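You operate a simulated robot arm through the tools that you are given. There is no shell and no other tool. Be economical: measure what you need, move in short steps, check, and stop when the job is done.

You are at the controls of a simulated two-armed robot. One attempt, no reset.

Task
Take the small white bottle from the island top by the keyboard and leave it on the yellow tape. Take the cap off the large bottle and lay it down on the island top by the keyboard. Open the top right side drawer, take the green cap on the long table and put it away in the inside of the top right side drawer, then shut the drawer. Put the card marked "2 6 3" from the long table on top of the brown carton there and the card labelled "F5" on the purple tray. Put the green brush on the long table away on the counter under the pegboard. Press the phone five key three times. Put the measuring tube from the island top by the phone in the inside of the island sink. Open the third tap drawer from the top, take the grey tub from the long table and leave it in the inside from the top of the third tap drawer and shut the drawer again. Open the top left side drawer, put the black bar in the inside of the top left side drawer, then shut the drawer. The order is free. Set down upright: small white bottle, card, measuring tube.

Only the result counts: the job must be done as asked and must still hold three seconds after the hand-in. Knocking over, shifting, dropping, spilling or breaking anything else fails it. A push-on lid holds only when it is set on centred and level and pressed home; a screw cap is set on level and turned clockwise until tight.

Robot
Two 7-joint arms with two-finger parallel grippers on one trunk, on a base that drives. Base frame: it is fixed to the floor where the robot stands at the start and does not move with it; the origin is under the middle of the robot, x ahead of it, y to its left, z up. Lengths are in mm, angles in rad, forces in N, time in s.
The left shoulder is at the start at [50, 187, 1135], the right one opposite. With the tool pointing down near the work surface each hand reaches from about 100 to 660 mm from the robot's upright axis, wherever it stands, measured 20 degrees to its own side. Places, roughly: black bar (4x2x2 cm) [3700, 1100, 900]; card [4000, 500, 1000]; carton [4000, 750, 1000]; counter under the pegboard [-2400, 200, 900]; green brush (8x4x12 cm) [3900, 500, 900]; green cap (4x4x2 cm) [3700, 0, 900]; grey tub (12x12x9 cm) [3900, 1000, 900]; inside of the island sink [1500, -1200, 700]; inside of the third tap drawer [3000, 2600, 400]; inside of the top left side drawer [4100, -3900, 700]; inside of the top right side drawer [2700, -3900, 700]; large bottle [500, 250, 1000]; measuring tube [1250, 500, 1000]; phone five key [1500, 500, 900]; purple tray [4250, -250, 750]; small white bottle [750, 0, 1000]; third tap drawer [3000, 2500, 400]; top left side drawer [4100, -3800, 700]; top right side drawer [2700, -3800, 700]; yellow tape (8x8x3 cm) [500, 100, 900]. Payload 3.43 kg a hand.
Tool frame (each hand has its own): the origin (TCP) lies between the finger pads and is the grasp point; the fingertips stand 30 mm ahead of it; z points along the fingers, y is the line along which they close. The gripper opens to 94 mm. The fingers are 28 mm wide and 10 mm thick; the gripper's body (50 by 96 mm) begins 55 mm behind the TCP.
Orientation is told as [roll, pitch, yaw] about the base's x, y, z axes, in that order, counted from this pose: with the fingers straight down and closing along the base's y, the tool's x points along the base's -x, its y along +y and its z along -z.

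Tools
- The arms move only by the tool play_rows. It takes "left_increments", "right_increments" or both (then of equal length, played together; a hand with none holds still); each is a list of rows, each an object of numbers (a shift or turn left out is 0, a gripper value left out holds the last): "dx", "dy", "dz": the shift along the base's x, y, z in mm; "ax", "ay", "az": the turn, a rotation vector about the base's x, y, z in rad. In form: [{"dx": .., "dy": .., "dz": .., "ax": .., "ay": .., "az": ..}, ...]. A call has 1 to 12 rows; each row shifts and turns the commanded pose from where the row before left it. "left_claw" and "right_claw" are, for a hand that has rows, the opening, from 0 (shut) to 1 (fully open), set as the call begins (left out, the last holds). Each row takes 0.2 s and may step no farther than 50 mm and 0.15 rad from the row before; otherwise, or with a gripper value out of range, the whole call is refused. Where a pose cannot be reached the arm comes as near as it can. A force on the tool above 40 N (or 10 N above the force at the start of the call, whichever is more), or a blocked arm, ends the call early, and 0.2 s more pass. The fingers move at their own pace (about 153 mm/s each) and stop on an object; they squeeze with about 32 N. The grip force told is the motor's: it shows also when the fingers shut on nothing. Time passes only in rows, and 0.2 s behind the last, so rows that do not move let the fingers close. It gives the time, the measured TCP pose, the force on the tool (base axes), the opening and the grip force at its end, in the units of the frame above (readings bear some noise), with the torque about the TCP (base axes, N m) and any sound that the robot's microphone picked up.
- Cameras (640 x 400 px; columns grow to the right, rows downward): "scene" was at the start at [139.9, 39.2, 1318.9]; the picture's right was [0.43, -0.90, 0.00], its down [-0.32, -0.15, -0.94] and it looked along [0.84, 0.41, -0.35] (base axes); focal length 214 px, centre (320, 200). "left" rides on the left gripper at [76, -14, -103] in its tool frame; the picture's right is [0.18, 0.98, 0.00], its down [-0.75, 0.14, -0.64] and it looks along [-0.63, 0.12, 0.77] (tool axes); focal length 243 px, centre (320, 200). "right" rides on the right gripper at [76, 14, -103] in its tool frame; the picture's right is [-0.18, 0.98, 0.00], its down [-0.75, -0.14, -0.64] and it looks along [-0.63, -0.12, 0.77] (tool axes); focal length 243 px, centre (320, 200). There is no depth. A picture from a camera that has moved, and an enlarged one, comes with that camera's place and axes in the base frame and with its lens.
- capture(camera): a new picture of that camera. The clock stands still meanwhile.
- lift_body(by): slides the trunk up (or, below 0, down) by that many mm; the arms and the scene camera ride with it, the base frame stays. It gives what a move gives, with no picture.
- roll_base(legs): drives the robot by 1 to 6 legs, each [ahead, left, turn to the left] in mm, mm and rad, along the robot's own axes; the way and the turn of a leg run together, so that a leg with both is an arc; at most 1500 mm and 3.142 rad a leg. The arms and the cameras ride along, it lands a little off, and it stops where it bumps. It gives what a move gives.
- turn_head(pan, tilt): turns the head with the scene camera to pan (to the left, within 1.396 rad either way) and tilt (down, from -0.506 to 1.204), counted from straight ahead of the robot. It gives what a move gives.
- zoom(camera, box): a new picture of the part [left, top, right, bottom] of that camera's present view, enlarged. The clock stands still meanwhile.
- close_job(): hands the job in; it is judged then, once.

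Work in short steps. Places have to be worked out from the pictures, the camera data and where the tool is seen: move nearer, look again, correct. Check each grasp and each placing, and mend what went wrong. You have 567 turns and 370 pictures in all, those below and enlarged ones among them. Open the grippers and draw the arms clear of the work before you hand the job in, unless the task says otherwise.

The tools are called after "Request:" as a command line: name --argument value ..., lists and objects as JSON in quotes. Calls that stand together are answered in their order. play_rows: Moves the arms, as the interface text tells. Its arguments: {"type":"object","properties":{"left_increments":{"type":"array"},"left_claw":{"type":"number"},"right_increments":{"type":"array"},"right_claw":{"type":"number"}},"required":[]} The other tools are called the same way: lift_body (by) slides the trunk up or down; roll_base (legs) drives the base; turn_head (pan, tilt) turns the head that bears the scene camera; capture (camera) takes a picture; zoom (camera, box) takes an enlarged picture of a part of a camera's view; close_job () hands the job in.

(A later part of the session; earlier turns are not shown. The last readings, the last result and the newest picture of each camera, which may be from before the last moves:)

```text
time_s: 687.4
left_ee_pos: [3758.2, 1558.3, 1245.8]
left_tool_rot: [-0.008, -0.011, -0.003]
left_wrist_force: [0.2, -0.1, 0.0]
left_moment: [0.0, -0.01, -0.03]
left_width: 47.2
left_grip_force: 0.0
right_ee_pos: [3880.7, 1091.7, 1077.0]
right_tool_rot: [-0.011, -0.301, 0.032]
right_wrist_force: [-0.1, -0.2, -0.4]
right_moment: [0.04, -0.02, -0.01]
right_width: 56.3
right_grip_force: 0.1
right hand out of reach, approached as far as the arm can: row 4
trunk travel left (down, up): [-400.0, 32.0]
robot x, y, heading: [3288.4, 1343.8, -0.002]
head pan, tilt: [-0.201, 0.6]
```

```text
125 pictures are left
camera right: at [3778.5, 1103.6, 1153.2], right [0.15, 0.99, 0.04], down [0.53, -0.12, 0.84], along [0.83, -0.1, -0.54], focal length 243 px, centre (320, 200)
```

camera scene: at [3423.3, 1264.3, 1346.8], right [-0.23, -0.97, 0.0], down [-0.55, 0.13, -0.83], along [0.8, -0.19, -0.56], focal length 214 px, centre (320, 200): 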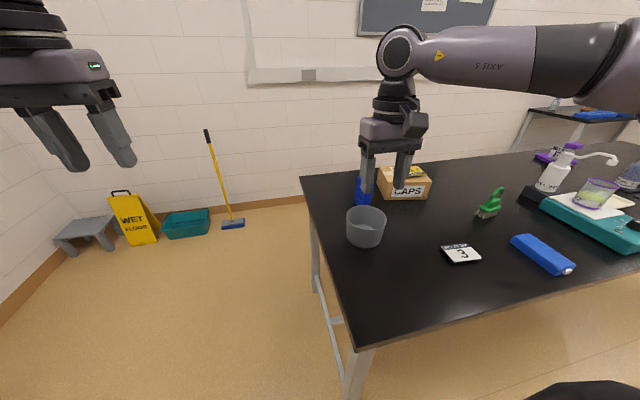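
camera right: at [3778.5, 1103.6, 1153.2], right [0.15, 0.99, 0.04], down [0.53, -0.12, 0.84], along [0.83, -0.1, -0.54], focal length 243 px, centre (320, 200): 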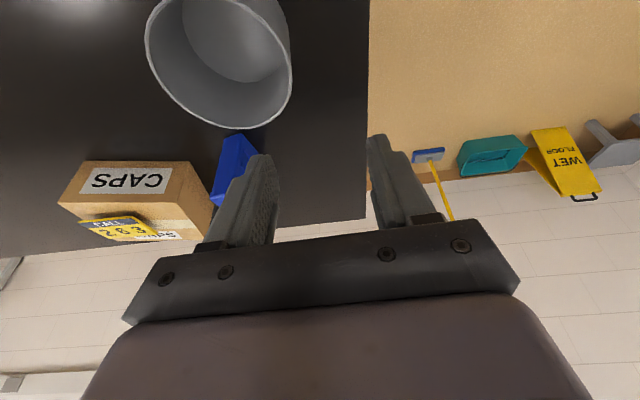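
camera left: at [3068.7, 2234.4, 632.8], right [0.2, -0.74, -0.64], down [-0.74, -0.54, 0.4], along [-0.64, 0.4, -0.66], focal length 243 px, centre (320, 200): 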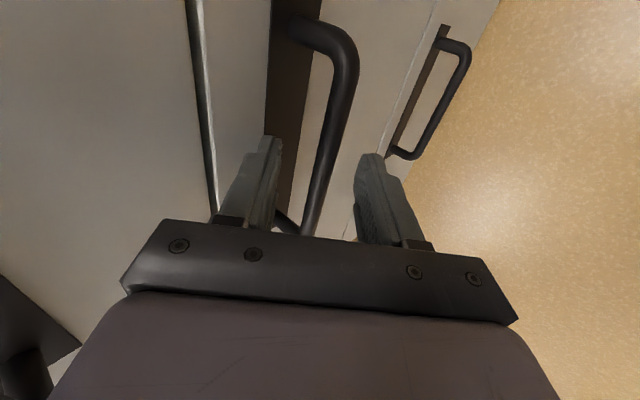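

Tub centre (3869,1016); the left wall is at y≈1071. Move over the wall and descend with it between the fingers.

Request:
play_rows --right_increments '[{"dx": -10, "dy": -10, "dz": -30}, {"dx": -9, "dy": -10, "dz": -35}, {"dz": -30}, {}]'

Request:
capture --camera "right"

Request:
zoom --camera "scene" --box '[320, 110, 480, 260]'

```text
time_s: 688.4
left_ee_pos: [3758.4, 1558.9, 1244.9]
left_tool_rot: [-0.008, -0.014, -0.002]
left_wrist_force: [1.9, -0.4, -0.2]
left_moment: [-0.01, 0.03, 0.03]
left_width: 47.3
left_grip_force: 0.0
right_ee_pos: [3863.6, 1072.4, 984.4]
right_tool_rot: [-0.013, -0.301, 0.03]
right_wrist_force: [0.3, 0.2, 0.4]
right_moment: [-0.05, 0.01, -0.06]
right_width: 56.2
right_grip_force: 0.0
trunk travel left (down, up): [-400.0, 32.0]
robot x, y, heading: [3292.2, 1346.6, -0.007]
head pan, tilt: [-0.201, 0.6]
```

```text
124 pictures are left
camera right: at [3760.7, 1085.2, 1060.5], right [0.15, 0.99, 0.04], down [0.53, -0.12, 0.84], along [0.83, -0.1, -0.55], focal length 243 px, centre (320, 200)
```

right: 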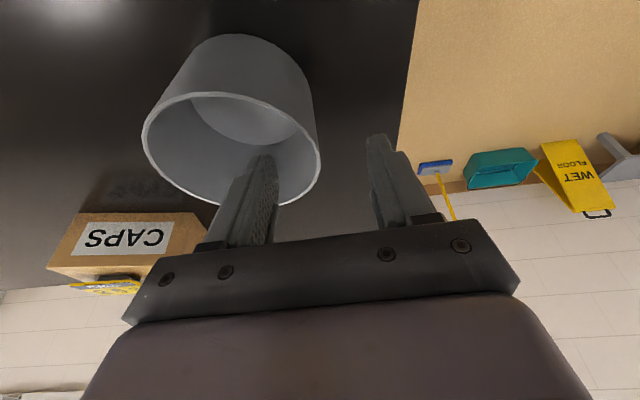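

```text
2.67 times, centred on (400, 185) of scene
camera zoom: at [3432.8, 1324.8, 1346.8], right [-0.2, -0.98, 0.0], down [-0.55, 0.12, -0.83], along [0.81, -0.17, -0.56], focal length 572 px, centre (107, 240)
```

zoom: 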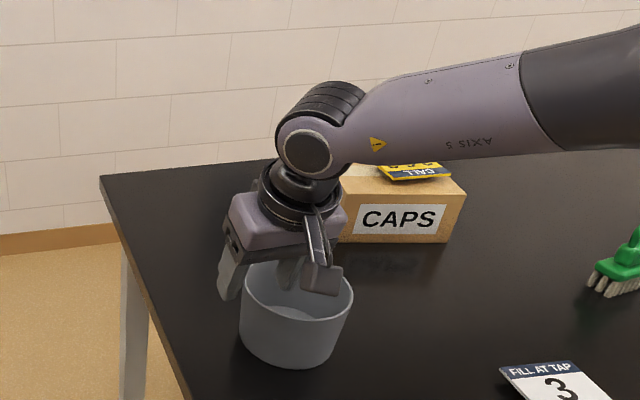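

One finger is inside, one outside. Lower 28 mm and close on the wall.

Request:
play_rows --right_increments '[{"dz": -15}, {"dz": -13}, {}]'

Request:
play_rows --right_increments '[{}, {}, {}]' --right_claw 0

Request:
capture --camera "right"

```text
time_s: 689.1
left_ee_pos: [3759.0, 1559.3, 1245.7]
left_tool_rot: [-0.01, -0.013, -0.002]
left_wrist_force: [0.1, 1.3, -0.1]
left_moment: [-0.01, -0.01, 0.0]
left_width: 47.0
left_grip_force: 0.1
right_ee_pos: [3855.7, 1068.9, 958.8]
right_tool_rot: [-0.013, -0.299, 0.032]
right_wrist_force: [-0.2, 0.1, 0.0]
right_moment: [-0.01, -0.03, 0.02]
right_width: 56.4
right_grip_force: 0.0
right hand out of reach, approached as far as the arm can: row 1, 2
trunk travel left (down, up): [-400.0, 32.0]
robot x, y, heading: [3287.5, 1342.2, -0.007]
head pan, tilt: [-0.201, 0.6]
```

```text
time_s: 690.0
left_ee_pos: [3757.5, 1558.3, 1246.0]
left_tool_rot: [-0.008, -0.013, -0.001]
left_wrist_force: [1.0, 0.2, 0.6]
left_moment: [-0.01, 0.01, -0.01]
left_width: 46.9
left_grip_force: 0.1
right_ee_pos: [3856.5, 1070.6, 959.8]
right_tool_rot: [-0.012, -0.3, 0.029]
right_wrist_force: [0.9, -0.7, 2.6]
right_moment: [-0.17, -0.01, 0.09]
right_width: 5.5
right_grip_force: 31.5
trunk travel left (down, up): [-400.0, 32.0]
robot x, y, heading: [3290.7, 1340.9, -0.003]
head pan, tilt: [-0.201, 0.6]
```

```text
122 pictures are left
camera right: at [3753.3, 1081.7, 1036.8], right [0.15, 0.99, 0.04], down [0.53, -0.12, 0.84], along [0.83, -0.1, -0.55], focal length 243 px, centre (320, 200)
```

right: 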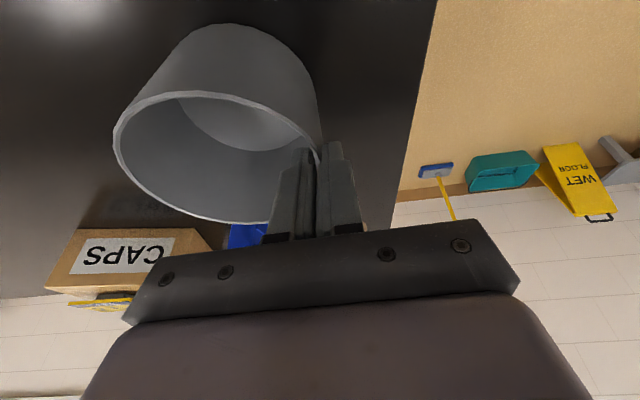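

Wall gripped (5.5 mm). Lift and check.

Request:
play_rows --right_increments '[{"dz": 15}, {"dz": 30}, {"dz": 40}, {"dx": -20, "dz": 30}, {"dx": -30}, {}]'

Request:
capture --camera "scene"

```text
time_s: 691.4
left_ee_pos: [3759.3, 1558.9, 1246.1]
left_tool_rot: [-0.009, -0.012, -0.002]
left_wrist_force: [-0.4, 0.5, 0.6]
left_moment: [-0.04, 0.01, -0.03]
left_width: 47.1
left_grip_force: 0.1
right_ee_pos: [3806.4, 1067.5, 1073.4]
right_tool_rot: [-0.012, -0.296, 0.028]
right_wrist_force: [0.0, -0.5, -0.6]
right_moment: [0.06, 0.01, -0.01]
right_width: 5.9
right_grip_force: 32.0
trunk travel left (down, up): [-400.0, 32.0]
robot x, y, heading: [3290.6, 1345.3, -0.006]
head pan, tilt: [-0.201, 0.6]
```

```text
121 pictures are left
camera scene: at [3433.3, 1324.8, 1346.7], right [-0.2, -0.98, 0.0], down [-0.55, 0.12, -0.82], along [0.81, -0.17, -0.57], focal length 214 px, centre (320, 200)
```

scene: 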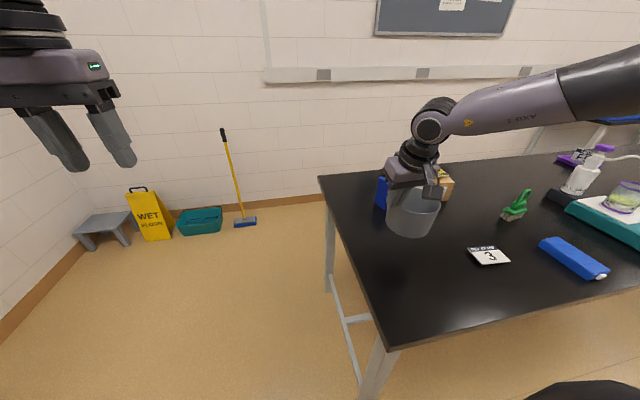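

Tub held. Back off, turn to the tap bench, and bring the tub over the open drawer at height.

Request:
roll_base --legs '[[-90, 0, 0], [0, 0, 1.577], [0, 390, 0], [200, 0, 0]]'

Request:
turn_head --pan -0.35 --tilt 0.8

Request:
capture --camera "scene"

```text
time_s: 700.9
left_ee_pos: [2630.9, 2038.5, 1244.6]
left_tool_rot: [-0.007, -0.011, 1.523]
left_wrist_force: [-0.6, 0.2, 0.4]
left_moment: [-0.02, 0.0, 0.04]
left_width: 46.8
left_grip_force: 0.1
right_ee_pos: [3123.6, 2064.0, 1073.4]
right_tool_rot: [-0.014, -0.297, 1.554]
right_wrist_force: [0.1, 0.2, -1.7]
right_moment: [-0.01, 0.01, -0.01]
right_width: 4.8
right_grip_force: 32.0
trunk travel left (down, up): [-400.0, 32.0]
robot x, y, heading: [2819.4, 1561.1, 1.519]
head pan, tilt: [-0.201, 0.6]
```

```text
time_s: 701.7
left_ee_pos: [2631.2, 2038.6, 1246.5]
left_tool_rot: [-0.01, -0.012, 1.521]
left_wrist_force: [0.8, -0.4, -0.3]
left_moment: [0.02, 0.0, -0.01]
left_width: 46.8
left_grip_force: 0.1
right_ee_pos: [3124.3, 2062.1, 1074.1]
right_tool_rot: [-0.014, -0.298, 1.553]
right_wrist_force: [-0.3, 0.2, -0.3]
right_moment: [0.02, 0.04, -0.03]
right_width: 4.9
right_grip_force: 32.2
trunk travel left (down, up): [-400.0, 32.0]
robot x, y, heading: [2821.7, 1557.5, 1.519]
head pan, tilt: [-0.351, 0.799]
```

```text
120 pictures are left
camera scene: at [2855.3, 1691.8, 1329.9], right [0.92, -0.39, 0.0], down [-0.28, -0.66, -0.7], along [0.27, 0.64, -0.72], focal length 214 px, centre (320, 200)
```

scene: 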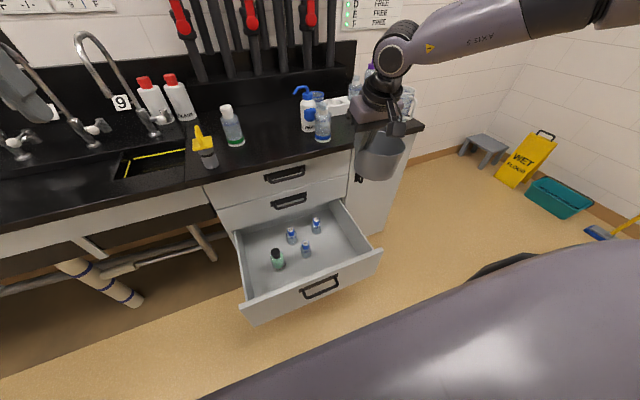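

Position the tub over the free front-right area: TCP target (3081,2117).

Request:
roll_base --legs '[[0, 0, 0.05], [40, 18, 0]]'

Request:
lift_body --by -340

Request:
turn_head --pan -0.4 --tilt 0.7

Request:
capture --camera "scene"

```text
time_s: 703.0
left_ee_pos: [2588.6, 2068.3, 1245.8]
left_tool_rot: [-0.009, -0.011, 1.572]
left_wrist_force: [-0.7, -0.1, -0.8]
left_moment: [-0.05, -0.02, -0.02]
left_width: 47.2
left_grip_force: 0.2
right_ee_pos: [3080.8, 2116.7, 1073.3]
right_tool_rot: [-0.014, -0.297, 1.604]
right_wrist_force: [0.2, -0.3, -1.8]
right_moment: [-0.02, 0.01, -0.01]
right_width: 5.0
right_grip_force: 31.6
trunk travel left (down, up): [-400.0, 32.0]
robot x, y, heading: [2808.6, 1599.5, 1.572]
head pan, tilt: [-0.351, 0.799]
```

```text
time_s: 706.3
left_ee_pos: [2589.2, 2066.7, 906.1]
left_tool_rot: [-0.009, -0.012, 1.571]
left_wrist_force: [0.4, -0.4, -0.2]
left_moment: [0.03, -0.01, 0.0]
left_width: 46.9
left_grip_force: 0.0
right_ee_pos: [3080.2, 2116.7, 733.8]
right_tool_rot: [-0.014, -0.298, 1.603]
right_wrist_force: [-0.3, 0.0, -0.1]
right_moment: [-0.01, 0.06, -0.01]
right_width: 4.9
right_grip_force: 32.5
trunk travel left (down, up): [-60.0, 372.0]
robot x, y, heading: [2807.0, 1601.9, 1.57]
head pan, tilt: [-0.351, 0.799]
```

```text
time_s: 707.0
left_ee_pos: [2589.0, 2068.7, 905.2]
left_tool_rot: [-0.009, -0.01, 1.573]
left_wrist_force: [0.2, 0.2, 0.7]
left_moment: [0.01, 0.01, 0.01]
left_width: 46.9
left_grip_force: 0.0
right_ee_pos: [3081.1, 2116.9, 733.0]
right_tool_rot: [-0.013, -0.295, 1.604]
right_wrist_force: [1.0, -0.4, -1.2]
right_moment: [-0.01, 0.02, 0.0]
right_width: 4.8
right_grip_force: 31.9
trunk travel left (down, up): [-60.0, 372.0]
robot x, y, heading: [2805.7, 1603.0, 1.568]
head pan, tilt: [-0.4, 0.7]
```

```text
119 pictures are left
camera scene: at [2836.8, 1735.8, 998.1], right [0.92, -0.39, 0.0], down [-0.25, -0.59, -0.76], along [0.3, 0.7, -0.64], focal length 214 px, centre (320, 200)
```

scene: 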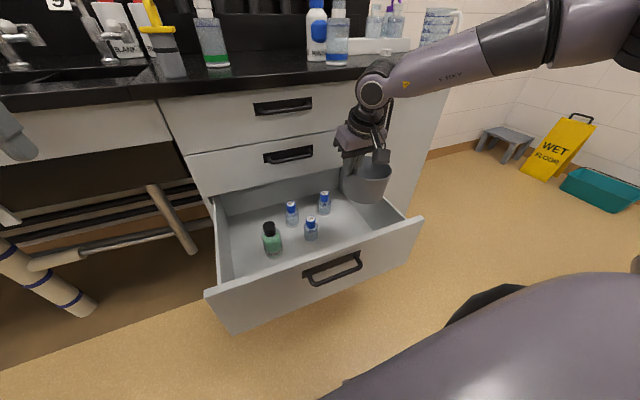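

Lower the trunk the last 60 mm and then the arm, step by step.

Request:
lift_body --by -60

Request:
play_rows --right_increments '[{"dz": -35}, {"dz": -35}, {"dz": -35}, {}]'

Request:
capture --camera "scene"

```text
time_s: 708.0
left_ee_pos: [2589.3, 2067.1, 845.5]
left_tool_rot: [-0.008, -0.011, 1.572]
left_wrist_force: [0.2, 0.1, 1.8]
left_moment: [0.04, -0.03, 0.02]
left_width: 47.1
left_grip_force: 0.0
right_ee_pos: [3081.1, 2116.9, 674.7]
right_tool_rot: [-0.015, -0.297, 1.605]
right_wrist_force: [0.1, -0.8, -0.8]
right_moment: [0.01, 0.03, -0.02]
right_width: 4.7
right_grip_force: 31.3
trunk travel left (down, up): [0.0, 432.0]
robot x, y, heading: [2809.5, 1600.2, 1.57]
head pan, tilt: [-0.4, 0.7]
```

```text
time_s: 709.0
left_ee_pos: [2589.0, 2067.8, 847.1]
left_tool_rot: [-0.009, -0.012, 1.573]
left_wrist_force: [-0.5, 0.4, 0.6]
left_moment: [0.01, 0.0, 0.0]
left_width: 46.7
left_grip_force: 0.1
right_ee_pos: [3079.8, 2116.2, 569.5]
right_tool_rot: [-0.013, -0.296, 1.604]
right_wrist_force: [0.9, 0.0, -0.8]
right_moment: [-0.02, 0.04, 0.02]
right_width: 4.8
right_grip_force: 32.0
trunk travel left (down, up): [0.0, 432.0]
robot x, y, heading: [2803.7, 1602.4, 1.571]
head pan, tilt: [-0.4, 0.7]
```

```text
118 pictures are left
camera scene: at [2836.8, 1735.8, 938.1], right [0.92, -0.39, 0.0], down [-0.25, -0.59, -0.76], along [0.3, 0.7, -0.64], focal length 214 px, centre (320, 200)
```

scene: 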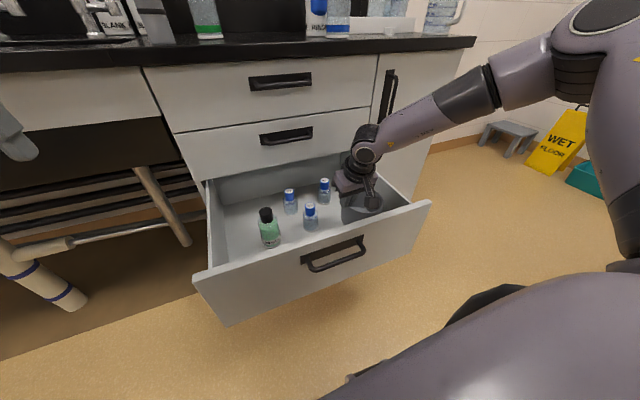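

The tilted camera would hit the drawer front; move 60 mm deeper before lowering further.

Request:
play_rows --right_increments '[{"dy": 30}, {"dy": 30}, {}]'

Request:
capture --camera "right"

```text
time_s: 709.8
left_ee_pos: [2589.8, 2067.4, 846.6]
left_tool_rot: [-0.009, -0.011, 1.572]
left_wrist_force: [-0.3, -1.0, -0.1]
left_moment: [0.02, -0.05, 0.02]
left_width: 47.1
left_grip_force: 0.0
right_ee_pos: [3081.6, 2174.9, 567.5]
right_tool_rot: [-0.011, -0.297, 1.604]
right_wrist_force: [0.5, 0.4, 0.2]
right_moment: [-0.01, 0.01, -0.01]
right_width: 4.5
right_grip_force: 32.5
right hand out of reach, approached as far as the arm can: row 2
trunk travel left (down, up): [0.0, 432.0]
robot x, y, heading: [2802.8, 1600.1, 1.57]
head pan, tilt: [-0.4, 0.7]
```

```text
117 pictures are left
camera right: at [3070.7, 2070.5, 645.3], right [-0.99, 0.15, 0.04], down [0.12, 0.54, 0.84], along [0.1, 0.83, -0.55], focal length 243 px, centre (320, 200)
```

right: 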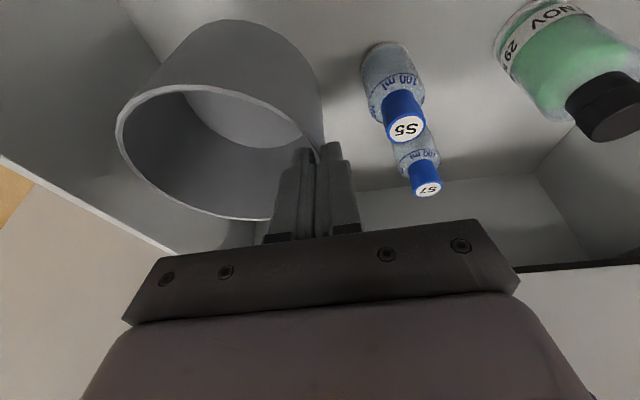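

Clear of the bottles. Lower to contact.

Request:
play_rows --right_increments '[{"dz": -30}, {"dz": -25}, {"dz": -8}, {"dz": -5}, {}]'

```text
time_s: 711.0
left_ee_pos: [2589.8, 2067.7, 846.8]
left_tool_rot: [-0.008, -0.012, 1.573]
left_wrist_force: [0.0, -0.1, 0.3]
left_moment: [0.02, -0.01, -0.01]
left_width: 47.0
left_grip_force: 0.0
right_ee_pos: [3098.0, 2147.2, 519.6]
right_tool_rot: [-0.014, -0.301, 1.605]
right_wrist_force: [0.1, -0.1, -1.2]
right_moment: [-0.01, 0.01, 0.02]
right_width: 4.5
right_grip_force: 31.8
right hand out of reach, approached as far as the arm can: row 1, 2, 3
trunk travel left (down, up): [0.0, 432.0]
robot x, y, heading: [2808.1, 1599.6, 1.565]
head pan, tilt: [-0.4, 0.7]
```

At the arm's limit; advance the base 45 mm (hand will move deeper too), then continue down.

Request:
roll_base --legs '[[45, 0, 0]]'

Request:
play_rows --right_increments '[{"dy": -5, "dz": -12}, {"dz": -10}, {"dz": -5}, {}]'

Request:
capture --camera "right"

```text
time_s: 711.9
left_ee_pos: [2590.1, 2112.6, 846.4]
left_tool_rot: [-0.008, -0.011, 1.572]
left_wrist_force: [-0.3, -0.1, -0.1]
left_moment: [-0.02, -0.01, 0.01]
left_width: 46.9
left_grip_force: 0.1
right_ee_pos: [3096.8, 2193.6, 520.3]
right_tool_rot: [-0.012, -0.298, 1.604]
right_wrist_force: [-0.4, -0.9, -0.8]
right_moment: [0.01, 0.07, -0.03]
right_width: 4.5
right_grip_force: 32.8
trunk travel left (down, up): [0.0, 432.0]
robot x, y, heading: [2808.9, 1643.7, 1.569]
head pan, tilt: [-0.4, 0.7]
```

```text
time_s: 712.9
left_ee_pos: [2588.5, 2111.5, 844.6]
left_tool_rot: [-0.009, -0.012, 1.574]
left_wrist_force: [0.4, -0.4, 0.4]
left_moment: [-0.02, 0.02, 0.0]
left_width: 46.8
left_grip_force: 0.0
right_ee_pos: [3102.3, 2179.3, 501.1]
right_tool_rot: [-0.011, -0.298, 1.605]
right_wrist_force: [0.0, 0.0, -1.2]
right_moment: [0.0, 0.04, 0.01]
right_width: 4.5
right_grip_force: 31.4
right hand out of reach, approached as far as the arm can: row 1, 2, 3
trunk travel left (down, up): [0.0, 432.0]
robot x, y, heading: [2804.4, 1642.8, 1.569]
head pan, tilt: [-0.4, 0.7]
```

```text
116 pictures are left
camera right: at [3090.4, 2075.5, 577.1], right [-0.99, 0.15, 0.04], down [0.12, 0.54, 0.84], along [0.1, 0.83, -0.55], focal length 243 px, centre (320, 200)
```

right: 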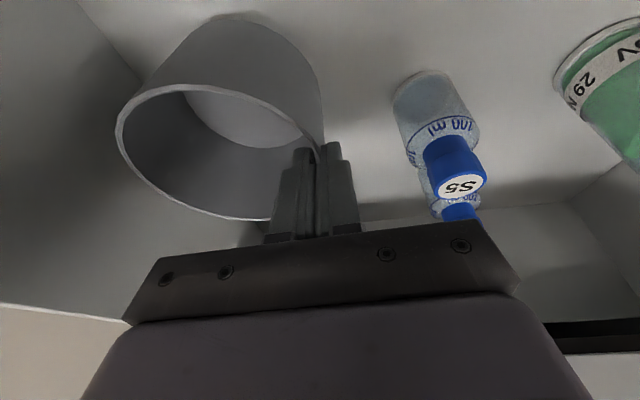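

Request:
play_rows --right_increments '[{"dx": -5, "dy": -8, "dz": -8}, {"dy": -5, "dz": -6}, {"dy": -3, "dz": -5}, {}]'

```text
time_s: 713.9
left_ee_pos: [2589.3, 2112.4, 846.1]
left_tool_rot: [-0.008, -0.013, 1.574]
left_wrist_force: [0.2, 0.0, -0.2]
left_moment: [-0.02, -0.02, 0.0]
left_width: 47.0
left_grip_force: 0.0
right_ee_pos: [3100.1, 2160.5, 485.0]
right_tool_rot: [-0.013, -0.298, 1.604]
right_wrist_force: [1.1, 0.9, -0.1]
right_moment: [0.03, -0.02, 0.05]
right_width: 4.7
right_grip_force: 32.2
right hand out of reach, approached as far as the arm can: row 3
trunk travel left (down, up): [0.0, 432.0]
robot x, y, heading: [2807.9, 1644.0, 1.564]
head pan, tilt: [-0.4, 0.7]
```

Request:
roll_base --legs '[[18, 0, 0]]'

Request:
play_rows --right_increments '[{"dy": -5, "dz": -4}, {"dy": -3, "dz": -3}, {"dz": -3}, {"dz": -3}, {}]'

```text
time_s: 714.7
left_ee_pos: [2589.6, 2130.5, 845.8]
left_tool_rot: [-0.009, -0.011, 1.572]
left_wrist_force: [-0.5, 0.2, -0.7]
left_moment: [0.0, 0.01, -0.01]
left_width: 47.3
left_grip_force: 0.1
right_ee_pos: [3099.2, 2179.5, 485.7]
right_tool_rot: [-0.01, -0.298, 1.605]
right_wrist_force: [0.1, 0.4, -1.3]
right_moment: [0.05, 0.08, 0.0]
right_width: 4.2
right_grip_force: 31.8
trunk travel left (down, up): [0.0, 432.0]
robot x, y, heading: [2806.0, 1667.1, 1.567]
head pan, tilt: [-0.4, 0.7]
```

```text
time_s: 715.9
left_ee_pos: [2587.4, 2129.3, 845.8]
left_tool_rot: [-0.008, -0.013, 1.572]
left_wrist_force: [0.5, -0.4, 0.8]
left_moment: [-0.02, 0.0, 0.01]
left_width: 46.8
left_grip_force: 0.1
right_ee_pos: [3099.7, 2169.7, 478.8]
right_tool_rot: [-0.012, -0.304, 1.606]
right_wrist_force: [-3.8, 1.3, 20.0]
right_moment: [0.06, -0.07, 0.14]
right_width: 4.5
right_grip_force: 32.2
right hand out of reach, approached as far as the arm can: row 4
trunk travel left (down, up): [0.0, 432.0]
robot x, y, heading: [2807.4, 1663.9, 1.57]
head pan, tilt: [-0.4, 0.7]
```

Tub sits on the drawer floor (20 N). Ease, open, and withdraw straight up.

Request:
play_rows --right_increments '[{"dz": 2}, {}]'

Request:
play_rows --right_increments '[{}, {}, {"dz": 20}, {"dz": 30}, {"dz": 40}, {"dz": 45}, {"dz": 45}, {}]' --right_claw 0.3

Request:
capture --camera "right"

Request:
capture --camera "scene"

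```text
time_s: 716.5
left_ee_pos: [2588.2, 2131.4, 846.5]
left_tool_rot: [-0.008, -0.014, 1.572]
left_wrist_force: [-0.1, -0.6, 0.3]
left_moment: [0.02, 0.0, -0.01]
left_width: 47.0
left_grip_force: 0.1
right_ee_pos: [3101.4, 2169.1, 478.9]
right_tool_rot: [-0.012, -0.298, 1.606]
right_wrist_force: [-4.8, 0.3, 12.0]
right_moment: [0.7, -0.06, 0.28]
right_width: 4.2
right_grip_force: 32.1
trunk travel left (down, up): [0.0, 432.0]
robot x, y, heading: [2806.2, 1662.3, 1.569]
head pan, tilt: [-0.4, 0.7]
```

```text
time_s: 718.3
left_ee_pos: [2589.7, 2130.8, 845.7]
left_tool_rot: [-0.009, -0.013, 1.575]
left_wrist_force: [0.6, 0.2, -0.3]
left_moment: [0.01, -0.03, -0.02]
left_width: 46.9
left_grip_force: 0.0
right_ee_pos: [3102.1, 2170.4, 660.0]
right_tool_rot: [-0.013, -0.297, 1.603]
right_wrist_force: [-0.7, 0.4, -0.7]
right_moment: [0.0, -0.02, 0.0]
right_width: 28.3
right_grip_force: 0.1
trunk travel left (down, up): [0.0, 432.0]
robot x, y, heading: [2806.3, 1666.0, 1.568]
head pan, tilt: [-0.4, 0.7]
```

```text
115 pictures are left
camera right: at [3089.6, 2066.1, 736.6], right [-0.99, 0.15, 0.04], down [0.12, 0.54, 0.84], along [0.1, 0.83, -0.55], focal length 243 px, centre (320, 200)
```

right: 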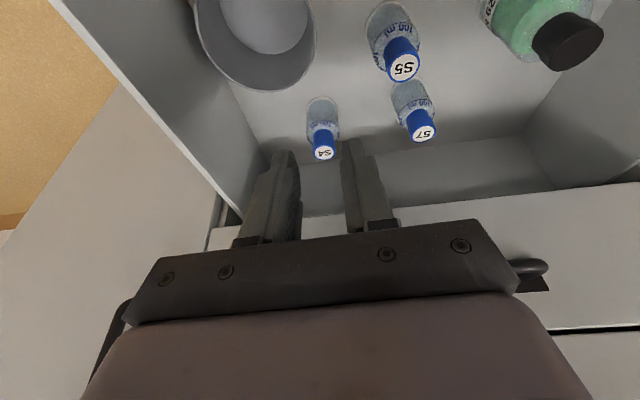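

```text
114 pictures are left
camera scene: at [2836.8, 1799.2, 938.1], right [0.92, -0.39, 0.0], down [-0.25, -0.59, -0.77], along [0.3, 0.7, -0.64], focal length 214 px, centre (320, 200)
```

scene: 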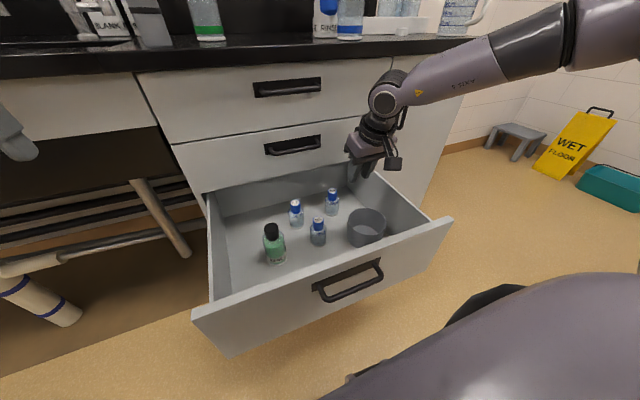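

The tub stands in the drawer. Retract the left hand, back off, lower the closed right fingers in front of the panel.

Request:
roll_base --legs '[[-265, 0, 0]]'

Request:
play_rows --left_increments '[{"dy": -30, "dz": 15}, {"dy": -30, "dz": 15}, {"dy": -30, "dz": 15}, {"dy": -30, "dz": 15}, {"dy": -30}, {}]' --right_increments '[{"dx": 10, "dz": -35}, {"dx": 10, "dz": -35}, {"dx": 10, "dz": -30}, {}, {}, {}]' --right_claw 0

Request:
capture --camera "scene"

```text
time_s: 720.1
left_ee_pos: [2586.8, 1863.8, 845.6]
left_tool_rot: [-0.009, -0.012, 1.582]
left_wrist_force: [-0.8, -0.4, 0.2]
left_moment: [-0.01, 0.0, 0.01]
left_width: 47.0
left_grip_force: 0.1
right_ee_pos: [3098.9, 1906.9, 658.2]
right_tool_rot: [-0.011, -0.298, 1.611]
right_wrist_force: [-0.8, 0.0, -0.1]
right_moment: [0.04, -0.02, -0.01]
right_width: 28.4
right_grip_force: 0.0
trunk travel left (down, up): [0.0, 432.0]
robot x, y, heading: [2805.4, 1400.7, 1.573]
head pan, tilt: [-0.4, 0.7]
```

```text
time_s: 721.5
left_ee_pos: [2585.3, 1713.7, 904.4]
left_tool_rot: [-0.009, -0.011, 1.581]
left_wrist_force: [-0.1, -0.5, 0.0]
left_moment: [0.05, -0.02, 0.02]
left_width: 47.1
left_grip_force: 0.1
right_ee_pos: [3127.7, 1908.2, 557.7]
right_tool_rot: [-0.011, -0.297, 1.612]
right_wrist_force: [0.0, -0.1, 0.2]
right_moment: [0.01, -0.01, 0.02]
right_width: 0.1
right_grip_force: 32.2
trunk travel left (down, up): [0.0, 432.0]
robot x, y, heading: [2806.5, 1402.7, 1.575]
head pan, tilt: [-0.4, 0.7]
```

```text
113 pictures are left
camera scene: at [2836.4, 1534.6, 938.1], right [0.92, -0.38, 0.0], down [-0.25, -0.59, -0.77], along [0.29, 0.71, -0.64], focal length 214 px, centre (320, 200)
```

scene: 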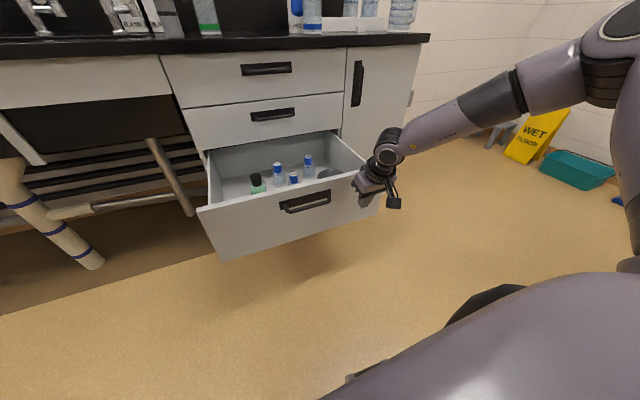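

Push the drawer closed in gentle legs.

Request:
roll_base --legs '[[110, 0, 0], [110, 0, 0], [90, 0, 0]]'

Request:
capture --camera "scene"

```text
time_s: 724.2
left_ee_pos: [2583.6, 2025.8, 904.1]
left_tool_rot: [-0.007, -0.012, 1.58]
left_wrist_force: [0.2, 0.5, 1.0]
left_moment: [-0.01, 0.01, -0.01]
left_width: 47.0
left_grip_force: 0.1
right_ee_pos: [3125.8, 2219.2, 558.7]
right_tool_rot: [-0.012, -0.298, 1.611]
right_wrist_force: [-0.2, -0.2, 0.3]
right_moment: [-0.01, 0.02, 0.02]
right_width: 0.1
right_grip_force: 32.2
trunk travel left (down, up): [0.0, 432.0]
robot x, y, heading: [2806.7, 1711.2, 1.577]
head pan, tilt: [-0.4, 0.7]
```

```text
112 pictures are left
camera scene: at [2834.8, 1845.6, 938.1], right [0.92, -0.38, 0.0], down [-0.25, -0.59, -0.77], along [0.29, 0.71, -0.64], focal length 214 px, centre (320, 200)
```

scene: 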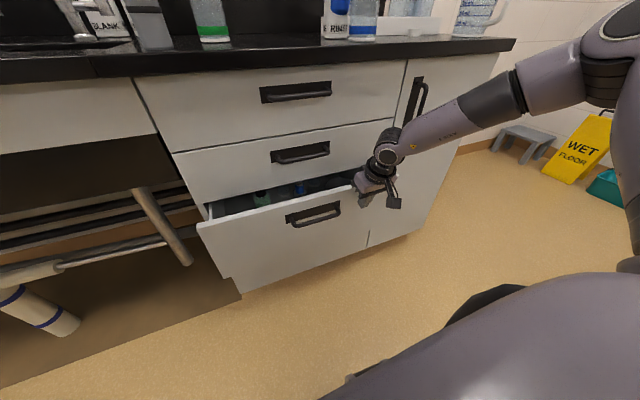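

Request:
roll_base --legs '[[60, 0, 0], [25, 0, 0], [20, 0, 0]]'

Request:
zoom --camera "scene" --box '[110, 60, 460, 300]'

```text
time_s: 726.0
left_ee_pos: [2584.5, 2119.8, 903.5]
left_tool_rot: [-0.009, -0.012, 1.578]
left_wrist_force: [0.7, 0.0, -0.3]
left_moment: [0.01, -0.02, -0.01]
left_width: 47.1
left_grip_force: 0.1
right_ee_pos: [3125.4, 2309.8, 559.1]
right_tool_rot: [-0.012, -0.285, 1.606]
right_wrist_force: [-0.4, -6.2, 4.1]
right_moment: [0.6, -0.15, -0.1]
right_width: 0.0
right_grip_force: 31.8
trunk travel left (down, up): [0.0, 432.0]
robot x, y, heading: [2806.1, 1804.2, 1.572]
head pan, tilt: [-0.4, 0.7]
stopped in leg 3: the force on the tool passed its limit at 60 N (the readings are from after the stop); the commanded pose is now the measured one
```

```text
1.67 times, centred on (285, 180) of scene
camera zoom: at [2834.4, 1940.7, 938.0], right [0.92, -0.39, 0.0], down [-0.25, -0.59, -0.77], along [0.3, 0.71, -0.64], focal length 358 px, centre (378, 233)
```

zoom: 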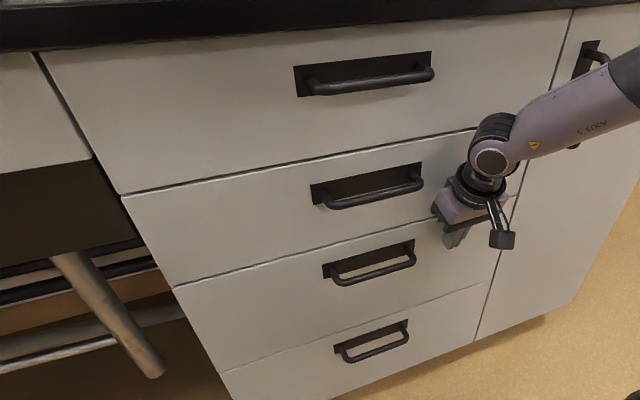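

All drawers are done. Remaining: the green brush. Back off, raise the trunk, turn to the long table.

Request:
roll_base --legs '[[-420, 0, 0]]'

Request:
lift_body --by 400

Request:
roll_base --legs '[[0, 0, -1.572], [0, -650, 0]]'

Request:
play_rows --right_increments '[{"dz": 45, "ay": 0.1}, {"dx": -20, "dz": 45, "ay": 0.1}, {"dx": -30, "dz": 35, "ay": 0.1}, {"dx": -40, "dz": 30}, {"dx": -40, "dz": 30}, {}]'

```text
time_s: 728.6
left_ee_pos: [2586.5, 1697.2, 903.7]
left_tool_rot: [-0.01, -0.012, 1.579]
left_wrist_force: [-0.4, -0.5, 0.1]
left_moment: [-0.02, 0.0, 0.04]
left_width: 46.9
left_grip_force: 0.1
right_ee_pos: [3126.0, 1886.9, 557.8]
right_tool_rot: [-0.013, -0.287, 1.608]
right_wrist_force: [0.1, -0.6, 0.1]
right_moment: [0.01, -0.01, -0.02]
right_width: 0.0
right_grip_force: 31.8
trunk travel left (down, up): [0.0, 432.0]
robot x, y, heading: [2807.8, 1382.0, 1.577]
head pan, tilt: [-0.4, 0.7]
```

```text
time_s: 732.5
left_ee_pos: [2586.1, 1696.2, 1303.7]
left_tool_rot: [-0.01, -0.012, 1.578]
left_wrist_force: [0.0, 0.3, -0.6]
left_moment: [0.05, 0.03, 0.0]
left_width: 47.0
left_grip_force: 0.1
right_ee_pos: [3126.9, 1887.5, 956.9]
right_tool_rot: [-0.012, -0.286, 1.609]
right_wrist_force: [0.7, -0.3, 0.2]
right_moment: [-0.03, 0.0, 0.0]
right_width: 0.0
right_grip_force: 32.4
trunk travel left (down, up): [-400.0, 32.0]
robot x, y, heading: [2804.9, 1382.9, 1.578]
head pan, tilt: [-0.4, 0.7]
```

```text
time_s: 742.5
left_ee_pos: [3140.8, 949.1, 1304.6]
left_tool_rot: [-0.009, -0.013, 0.044]
left_wrist_force: [1.0, 0.4, 0.3]
left_moment: [-0.01, -0.01, 0.03]
left_width: 47.2
left_grip_force: 0.1
right_ee_pos: [3351.2, 414.1, 958.3]
right_tool_rot: [-0.012, -0.287, 0.073]
right_wrist_force: [0.4, -0.3, 0.1]
right_moment: [0.01, -0.01, -0.04]
right_width: 0.1
right_grip_force: 32.0
trunk travel left (down, up): [-400.0, 32.0]
robot x, y, heading: [2835.4, 717.6, 0.035]
head pan, tilt: [-0.4, 0.7]
```

```text
time_s: 743.9
left_ee_pos: [3141.5, 949.2, 1303.5]
left_tool_rot: [-0.008, -0.012, 0.046]
left_wrist_force: [0.0, 0.1, 0.0]
left_moment: [0.0, 0.05, 0.01]
left_width: 46.9
left_grip_force: 0.1
right_ee_pos: [3217.9, 412.4, 1144.8]
right_tool_rot: [0.01, 0.014, 0.07]
right_wrist_force: [0.3, 0.3, -1.1]
right_moment: [0.0, 0.03, -0.02]
right_width: 0.0
right_grip_force: 31.9
trunk travel left (down, up): [-400.0, 32.0]
robot x, y, heading: [2834.1, 716.3, 0.045]
head pan, tilt: [-0.4, 0.7]
```

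Drive in under the table to x≈3440.

Request:
roll_base --legs '[[0, 0, -0.042], [590, 0, 0]]'

Request:
capture --camera "right"

Request:
turn_head --pan -0.3 --tilt 0.7

Request:
capture --camera "scene"

```text
time_s: 747.6
left_ee_pos: [3734.5, 935.0, 1303.8]
left_tool_rot: [-0.009, -0.013, 0.004]
left_wrist_force: [0.2, -1.0, 0.1]
left_moment: [0.02, 0.01, 0.01]
left_width: 47.1
left_grip_force: 0.0
right_ee_pos: [3789.9, 396.6, 1144.0]
right_tool_rot: [0.009, 0.012, 0.027]
right_wrist_force: [0.2, 1.0, 0.0]
right_moment: [0.03, 0.01, 0.0]
right_width: 0.0
right_grip_force: 31.9
trunk travel left (down, up): [-400.0, 32.0]
robot x, y, heading: [3413.7, 718.4, -0.004]
head pan, tilt: [-0.4, 0.7]
```

```text
110 pictures are left
camera right: at [3714.6, 407.4, 1249.5], right [0.16, 0.99, 0.01], down [0.77, -0.13, 0.63], along [0.62, -0.09, -0.78], focal length 243 px, centre (320, 200)
```

right: 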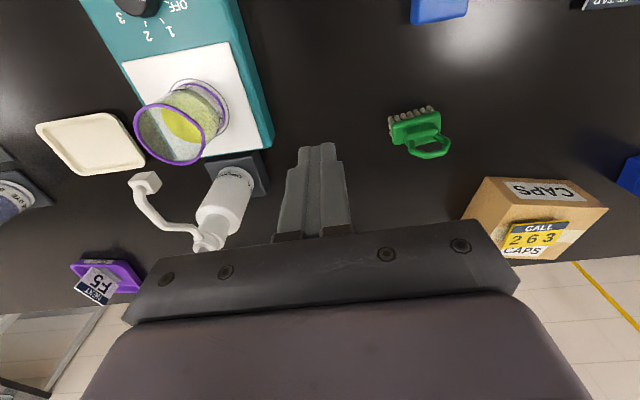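

```text
time_s: 748.3
left_ee_pos: [3733.3, 937.2, 1304.4]
left_tool_rot: [-0.01, -0.012, 0.002]
left_wrist_force: [0.1, 0.3, 0.1]
left_moment: [0.01, -0.04, 0.01]
left_width: 47.2
left_grip_force: 0.2
right_ee_pos: [3790.0, 396.8, 1145.4]
right_tool_rot: [0.011, 0.013, 0.028]
right_wrist_force: [-1.1, -0.4, -0.4]
right_moment: [-0.02, 0.02, 0.01]
right_width: 0.0
right_grip_force: 31.8
trunk travel left (down, up): [-400.0, 32.0]
robot x, y, heading: [3416.7, 716.0, -0.0]
head pan, tilt: [-0.3, 0.7]
```

```text
109 pictures are left
camera scene: at [3555.0, 690.6, 1338.1], right [-0.3, -0.96, 0.0], down [-0.62, 0.19, -0.77], along [0.73, -0.23, -0.64], focal length 214 px, centre (320, 200)
```

scene: 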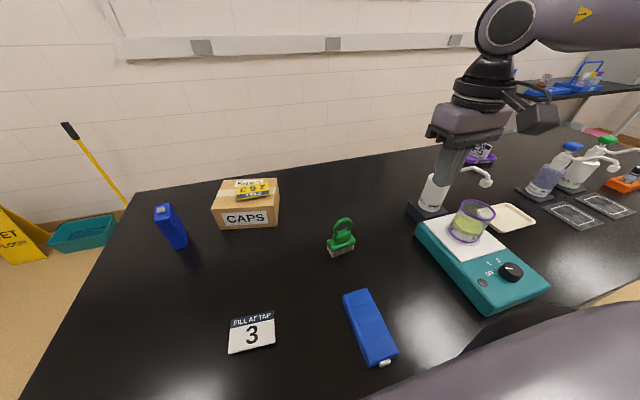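

F5 is confirmed on the tray. Brush stands at (3870,527), long axis along y. Bring the right hand above it, yawed −90°.

Request:
play_rows --right_increments '[{"dx": 10, "dy": 13, "az": -0.15}, {"dx": 10, "dy": 13, "az": -0.15}, {"dx": 10, "dy": 13, "az": -0.15}, {"dx": 10, "dy": 13, "az": -0.15}, {"dx": 10, "dy": 13, "az": -0.15}, {"dx": 10, "dy": 13, "az": -0.15}, {"dx": 10, "dy": 13, "az": -0.15}, {"dx": 10, "dy": 13, "az": -0.15}, {"dy": 13, "az": -0.15}, {"dy": 13, "az": -0.15}, {"az": -0.09}, {}]' --right_claw 0.8

Request:
capture --camera "right"

```text
time_s: 750.9
left_ee_pos: [3734.1, 935.3, 1304.5]
left_tool_rot: [-0.01, -0.014, 0.003]
left_wrist_force: [0.6, -0.1, -1.0]
left_moment: [-0.02, 0.02, 0.0]
left_width: 46.9
left_grip_force: 0.1
right_ee_pos: [3868.7, 527.0, 1144.3]
right_tool_rot: [0.009, 0.011, -1.563]
right_wrist_force: [-0.3, 0.1, -0.5]
right_moment: [-0.01, 0.05, -0.04]
right_width: 75.0
right_grip_force: 0.0
trunk travel left (down, up): [-400.0, 32.0]
robot x, y, heading: [3417.3, 717.7, -0.002]
head pan, tilt: [-0.3, 0.7]
```

```text
108 pictures are left
camera right: at [3882.0, 601.6, 1248.3], right [0.98, -0.18, 0.01], down [-0.14, -0.76, 0.63], along [-0.11, -0.62, -0.78], focal length 243 px, centre (320, 200)
```

right: 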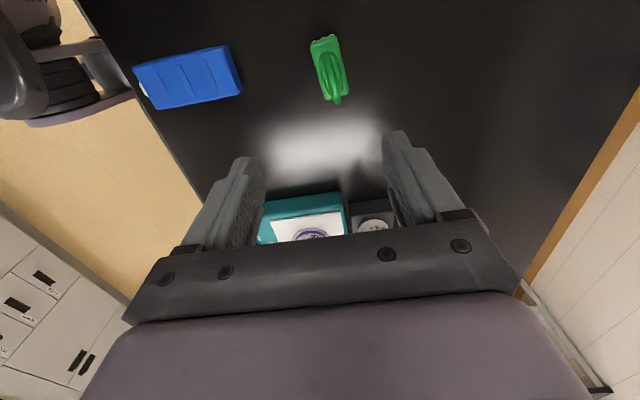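

Align yaw (+0.2) and centre (3881,531), then lower in two steps.

Request:
play_rows --right_increments '[{"dx": 12, "dy": 4, "az": 0.1}, {"az": 0.1, "dz": -35}, {"dz": -45}, {"dz": -35}, {}]'

Request:
capture --camera "right"

```text
time_s: 752.1
left_ee_pos: [3733.0, 936.5, 1305.2]
left_tool_rot: [-0.009, -0.012, 0.003]
left_wrist_force: [0.4, 0.2, -0.3]
left_moment: [-0.03, -0.03, -0.01]
left_width: 47.1
left_grip_force: 0.1
right_ee_pos: [3881.4, 529.2, 1027.6]
right_tool_rot: [0.011, 0.012, -1.364]
right_wrist_force: [-0.5, -0.7, 0.6]
right_moment: [-0.02, -0.01, 0.05]
right_width: 75.0
right_grip_force: 0.2
trunk travel left (down, up): [-400.0, 32.0]
robot x, y, heading: [3416.6, 718.9, -0.002]
head pan, tilt: [-0.3, 0.7]
```

```text
107 pictures are left
camera right: at [3879.6, 604.2, 1132.3], right [1.0, 0.02, 0.01], down [0.01, -0.78, 0.63], along [0.02, -0.63, -0.78], focal length 243 px, centre (320, 200)
```

right: 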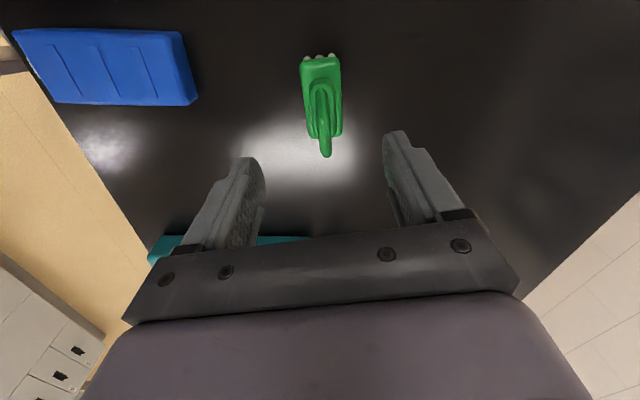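

Request:
play_rows --right_increments '[{"dx": 3, "dy": 4, "dz": -30}, {"dz": -30}, {"dz": -20}, {"dz": -12}, {}]'

Request:
capture --camera "right"

Request:
zoom --camera "scene" --box '[270, 180, 430, 280]'

```text
time_s: 753.3
left_ee_pos: [3734.2, 937.2, 1305.0]
left_tool_rot: [-0.008, -0.012, 0.004]
left_wrist_force: [-0.5, 0.0, -0.5]
left_moment: [-0.01, 0.02, -0.01]
left_width: 46.6
left_grip_force: 0.1
right_ee_pos: [3870.8, 515.3, 948.9]
right_tool_rot: [0.009, 0.014, -1.359]
right_wrist_force: [0.1, 0.4, 0.3]
right_moment: [0.01, -0.01, 0.0]
right_width: 75.4
right_grip_force: 0.1
right hand out of reach, approached as far as the arm can: row 2, 3, 4
trunk travel left (down, up): [-400.0, 32.0]
robot x, y, heading: [3414.9, 714.3, 0.0]
head pan, tilt: [-0.3, 0.7]
```

```text
106 pictures are left
camera right: at [3868.7, 590.5, 1053.3], right [1.0, 0.02, 0.01], down [0.01, -0.78, 0.63], along [0.02, -0.63, -0.78], focal length 243 px, centre (320, 200)
```

right: 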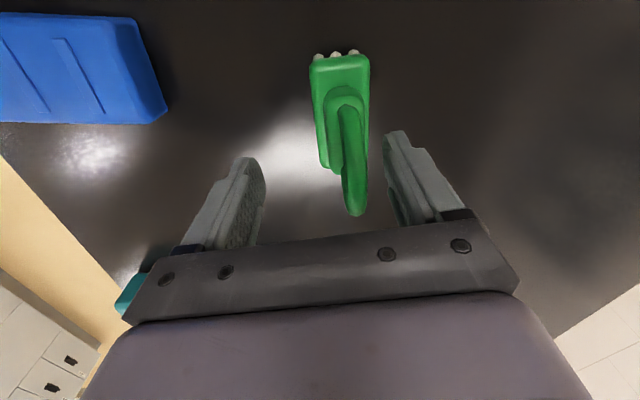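

```text
4.00 times, centred on (350, 230) of scene
camera zoom: at [3555.1, 690.6, 1338.1], right [-0.3, -0.96, 0.0], down [-0.62, 0.19, -0.76], along [0.73, -0.23, -0.64], focal length 858 px, centre (200, 80)
```

zoom: 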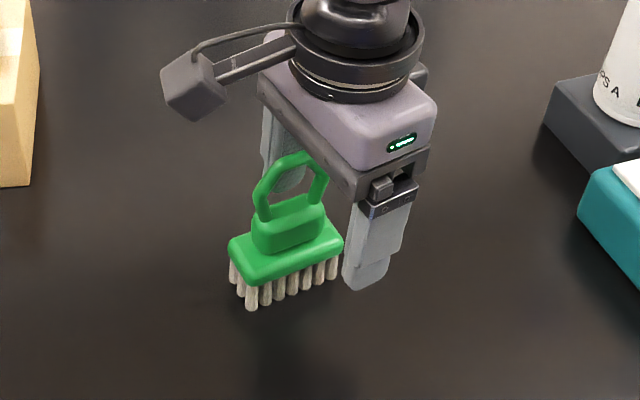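

The arm drifts at its limit. Raise, recentre, and use the trunk for the vertical descent.

Request:
play_rows --right_increments '[{"dz": 40}, {"dx": 5, "dy": 8, "dz": 40}, {"dx": 8, "dy": 9}, {}]'

Request:
capture --camera "right"

```text
time_s: 754.3
left_ee_pos: [3733.6, 936.0, 1305.1]
left_tool_rot: [-0.009, -0.013, 0.004]
left_wrist_force: [0.1, 0.2, 0.8]
left_moment: [0.0, 0.03, 0.02]
left_width: 47.1
left_grip_force: 0.1
right_ee_pos: [3884.5, 533.7, 1027.3]
right_tool_rot: [0.008, 0.012, -1.362]
right_wrist_force: [-0.4, -0.8, 0.3]
right_moment: [0.05, 0.05, -0.01]
right_width: 75.2
right_grip_force: 0.2
trunk travel left (down, up): [-400.0, 32.0]
robot x, y, heading: [3416.0, 713.1, -0.004]
head pan, tilt: [-0.3, 0.7]
```

```text
104 pictures are left
camera right: at [3882.0, 609.8, 1132.6], right [1.0, 0.02, 0.01], down [0.01, -0.78, 0.63], along [0.02, -0.63, -0.78], focal length 243 px, centre (320, 200)
```

right: 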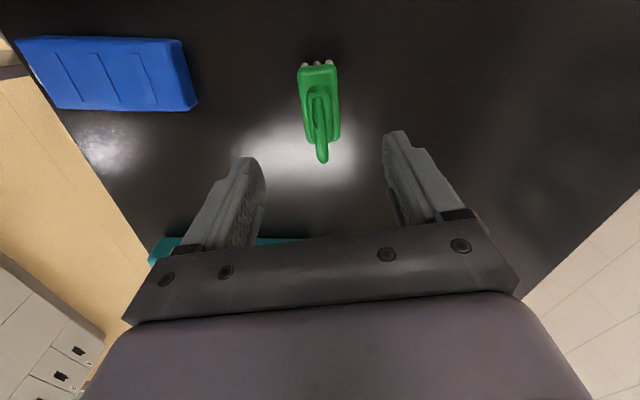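

Centred. Lower the trunk 92 mm and grip.

Request:
lift_body --by -92

Request:
capture --camera "right"

Request:
play_rows --right_increments '[{}, {}, {}]' --right_claw 0

Request:
zoom --camera "scene" --box '[270, 130, 430, 250]'

```text
time_s: 755.5
left_ee_pos: [3732.7, 936.6, 1213.0]
left_tool_rot: [-0.009, -0.013, 0.003]
left_wrist_force: [-0.1, 0.0, -0.3]
left_moment: [-0.02, 0.01, 0.03]
left_width: 47.0
left_grip_force: 0.0
right_ee_pos: [3884.1, 533.7, 934.7]
right_tool_rot: [0.011, 0.013, -1.362]
right_wrist_force: [0.0, -0.9, 0.5]
right_moment: [0.02, -0.01, -0.03]
right_width: 75.1
right_grip_force: 0.0
trunk travel left (down, up): [-308.0, 124.0]
robot x, y, heading: [3418.2, 719.6, 0.004]
head pan, tilt: [-0.3, 0.7]
```

```text
103 pictures are left
camera right: at [3882.0, 609.8, 1040.5], right [1.0, 0.02, 0.01], down [0.01, -0.78, 0.63], along [0.02, -0.63, -0.78], focal length 243 px, centre (320, 200)
```

right: 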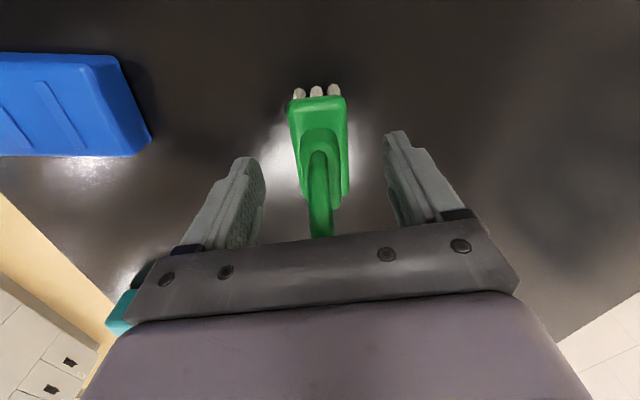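

```text
time_s: 756.3
left_ee_pos: [3733.7, 936.0, 1211.9]
left_tool_rot: [-0.01, -0.012, 0.004]
left_wrist_force: [0.0, -0.7, 0.7]
left_moment: [0.01, -0.02, -0.01]
left_width: 47.1
left_grip_force: 0.0
right_ee_pos: [3884.2, 533.8, 935.0]
right_tool_rot: [0.009, 0.011, -1.36]
right_wrist_force: [0.1, -0.4, -0.7]
right_moment: [-0.03, 0.0, 0.02]
right_width: 21.1
right_grip_force: 32.2
trunk travel left (down, up): [-308.0, 124.0]
robot x, y, heading: [3420.2, 718.6, -0.0]
head pan, tilt: [-0.3, 0.7]
```

```text
3.33 times, centred on (350, 190) of scene
camera zoom: at [3555.1, 690.6, 1246.1], right [-0.3, -0.96, 0.0], down [-0.62, 0.19, -0.76], along [0.73, -0.23, -0.64], focal length 715 px, centre (220, 233)
```

zoom: 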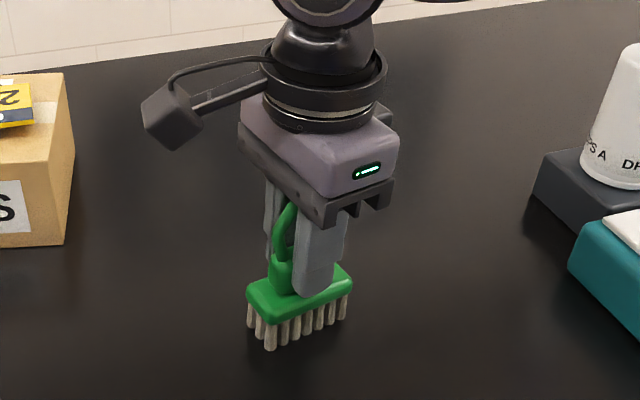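

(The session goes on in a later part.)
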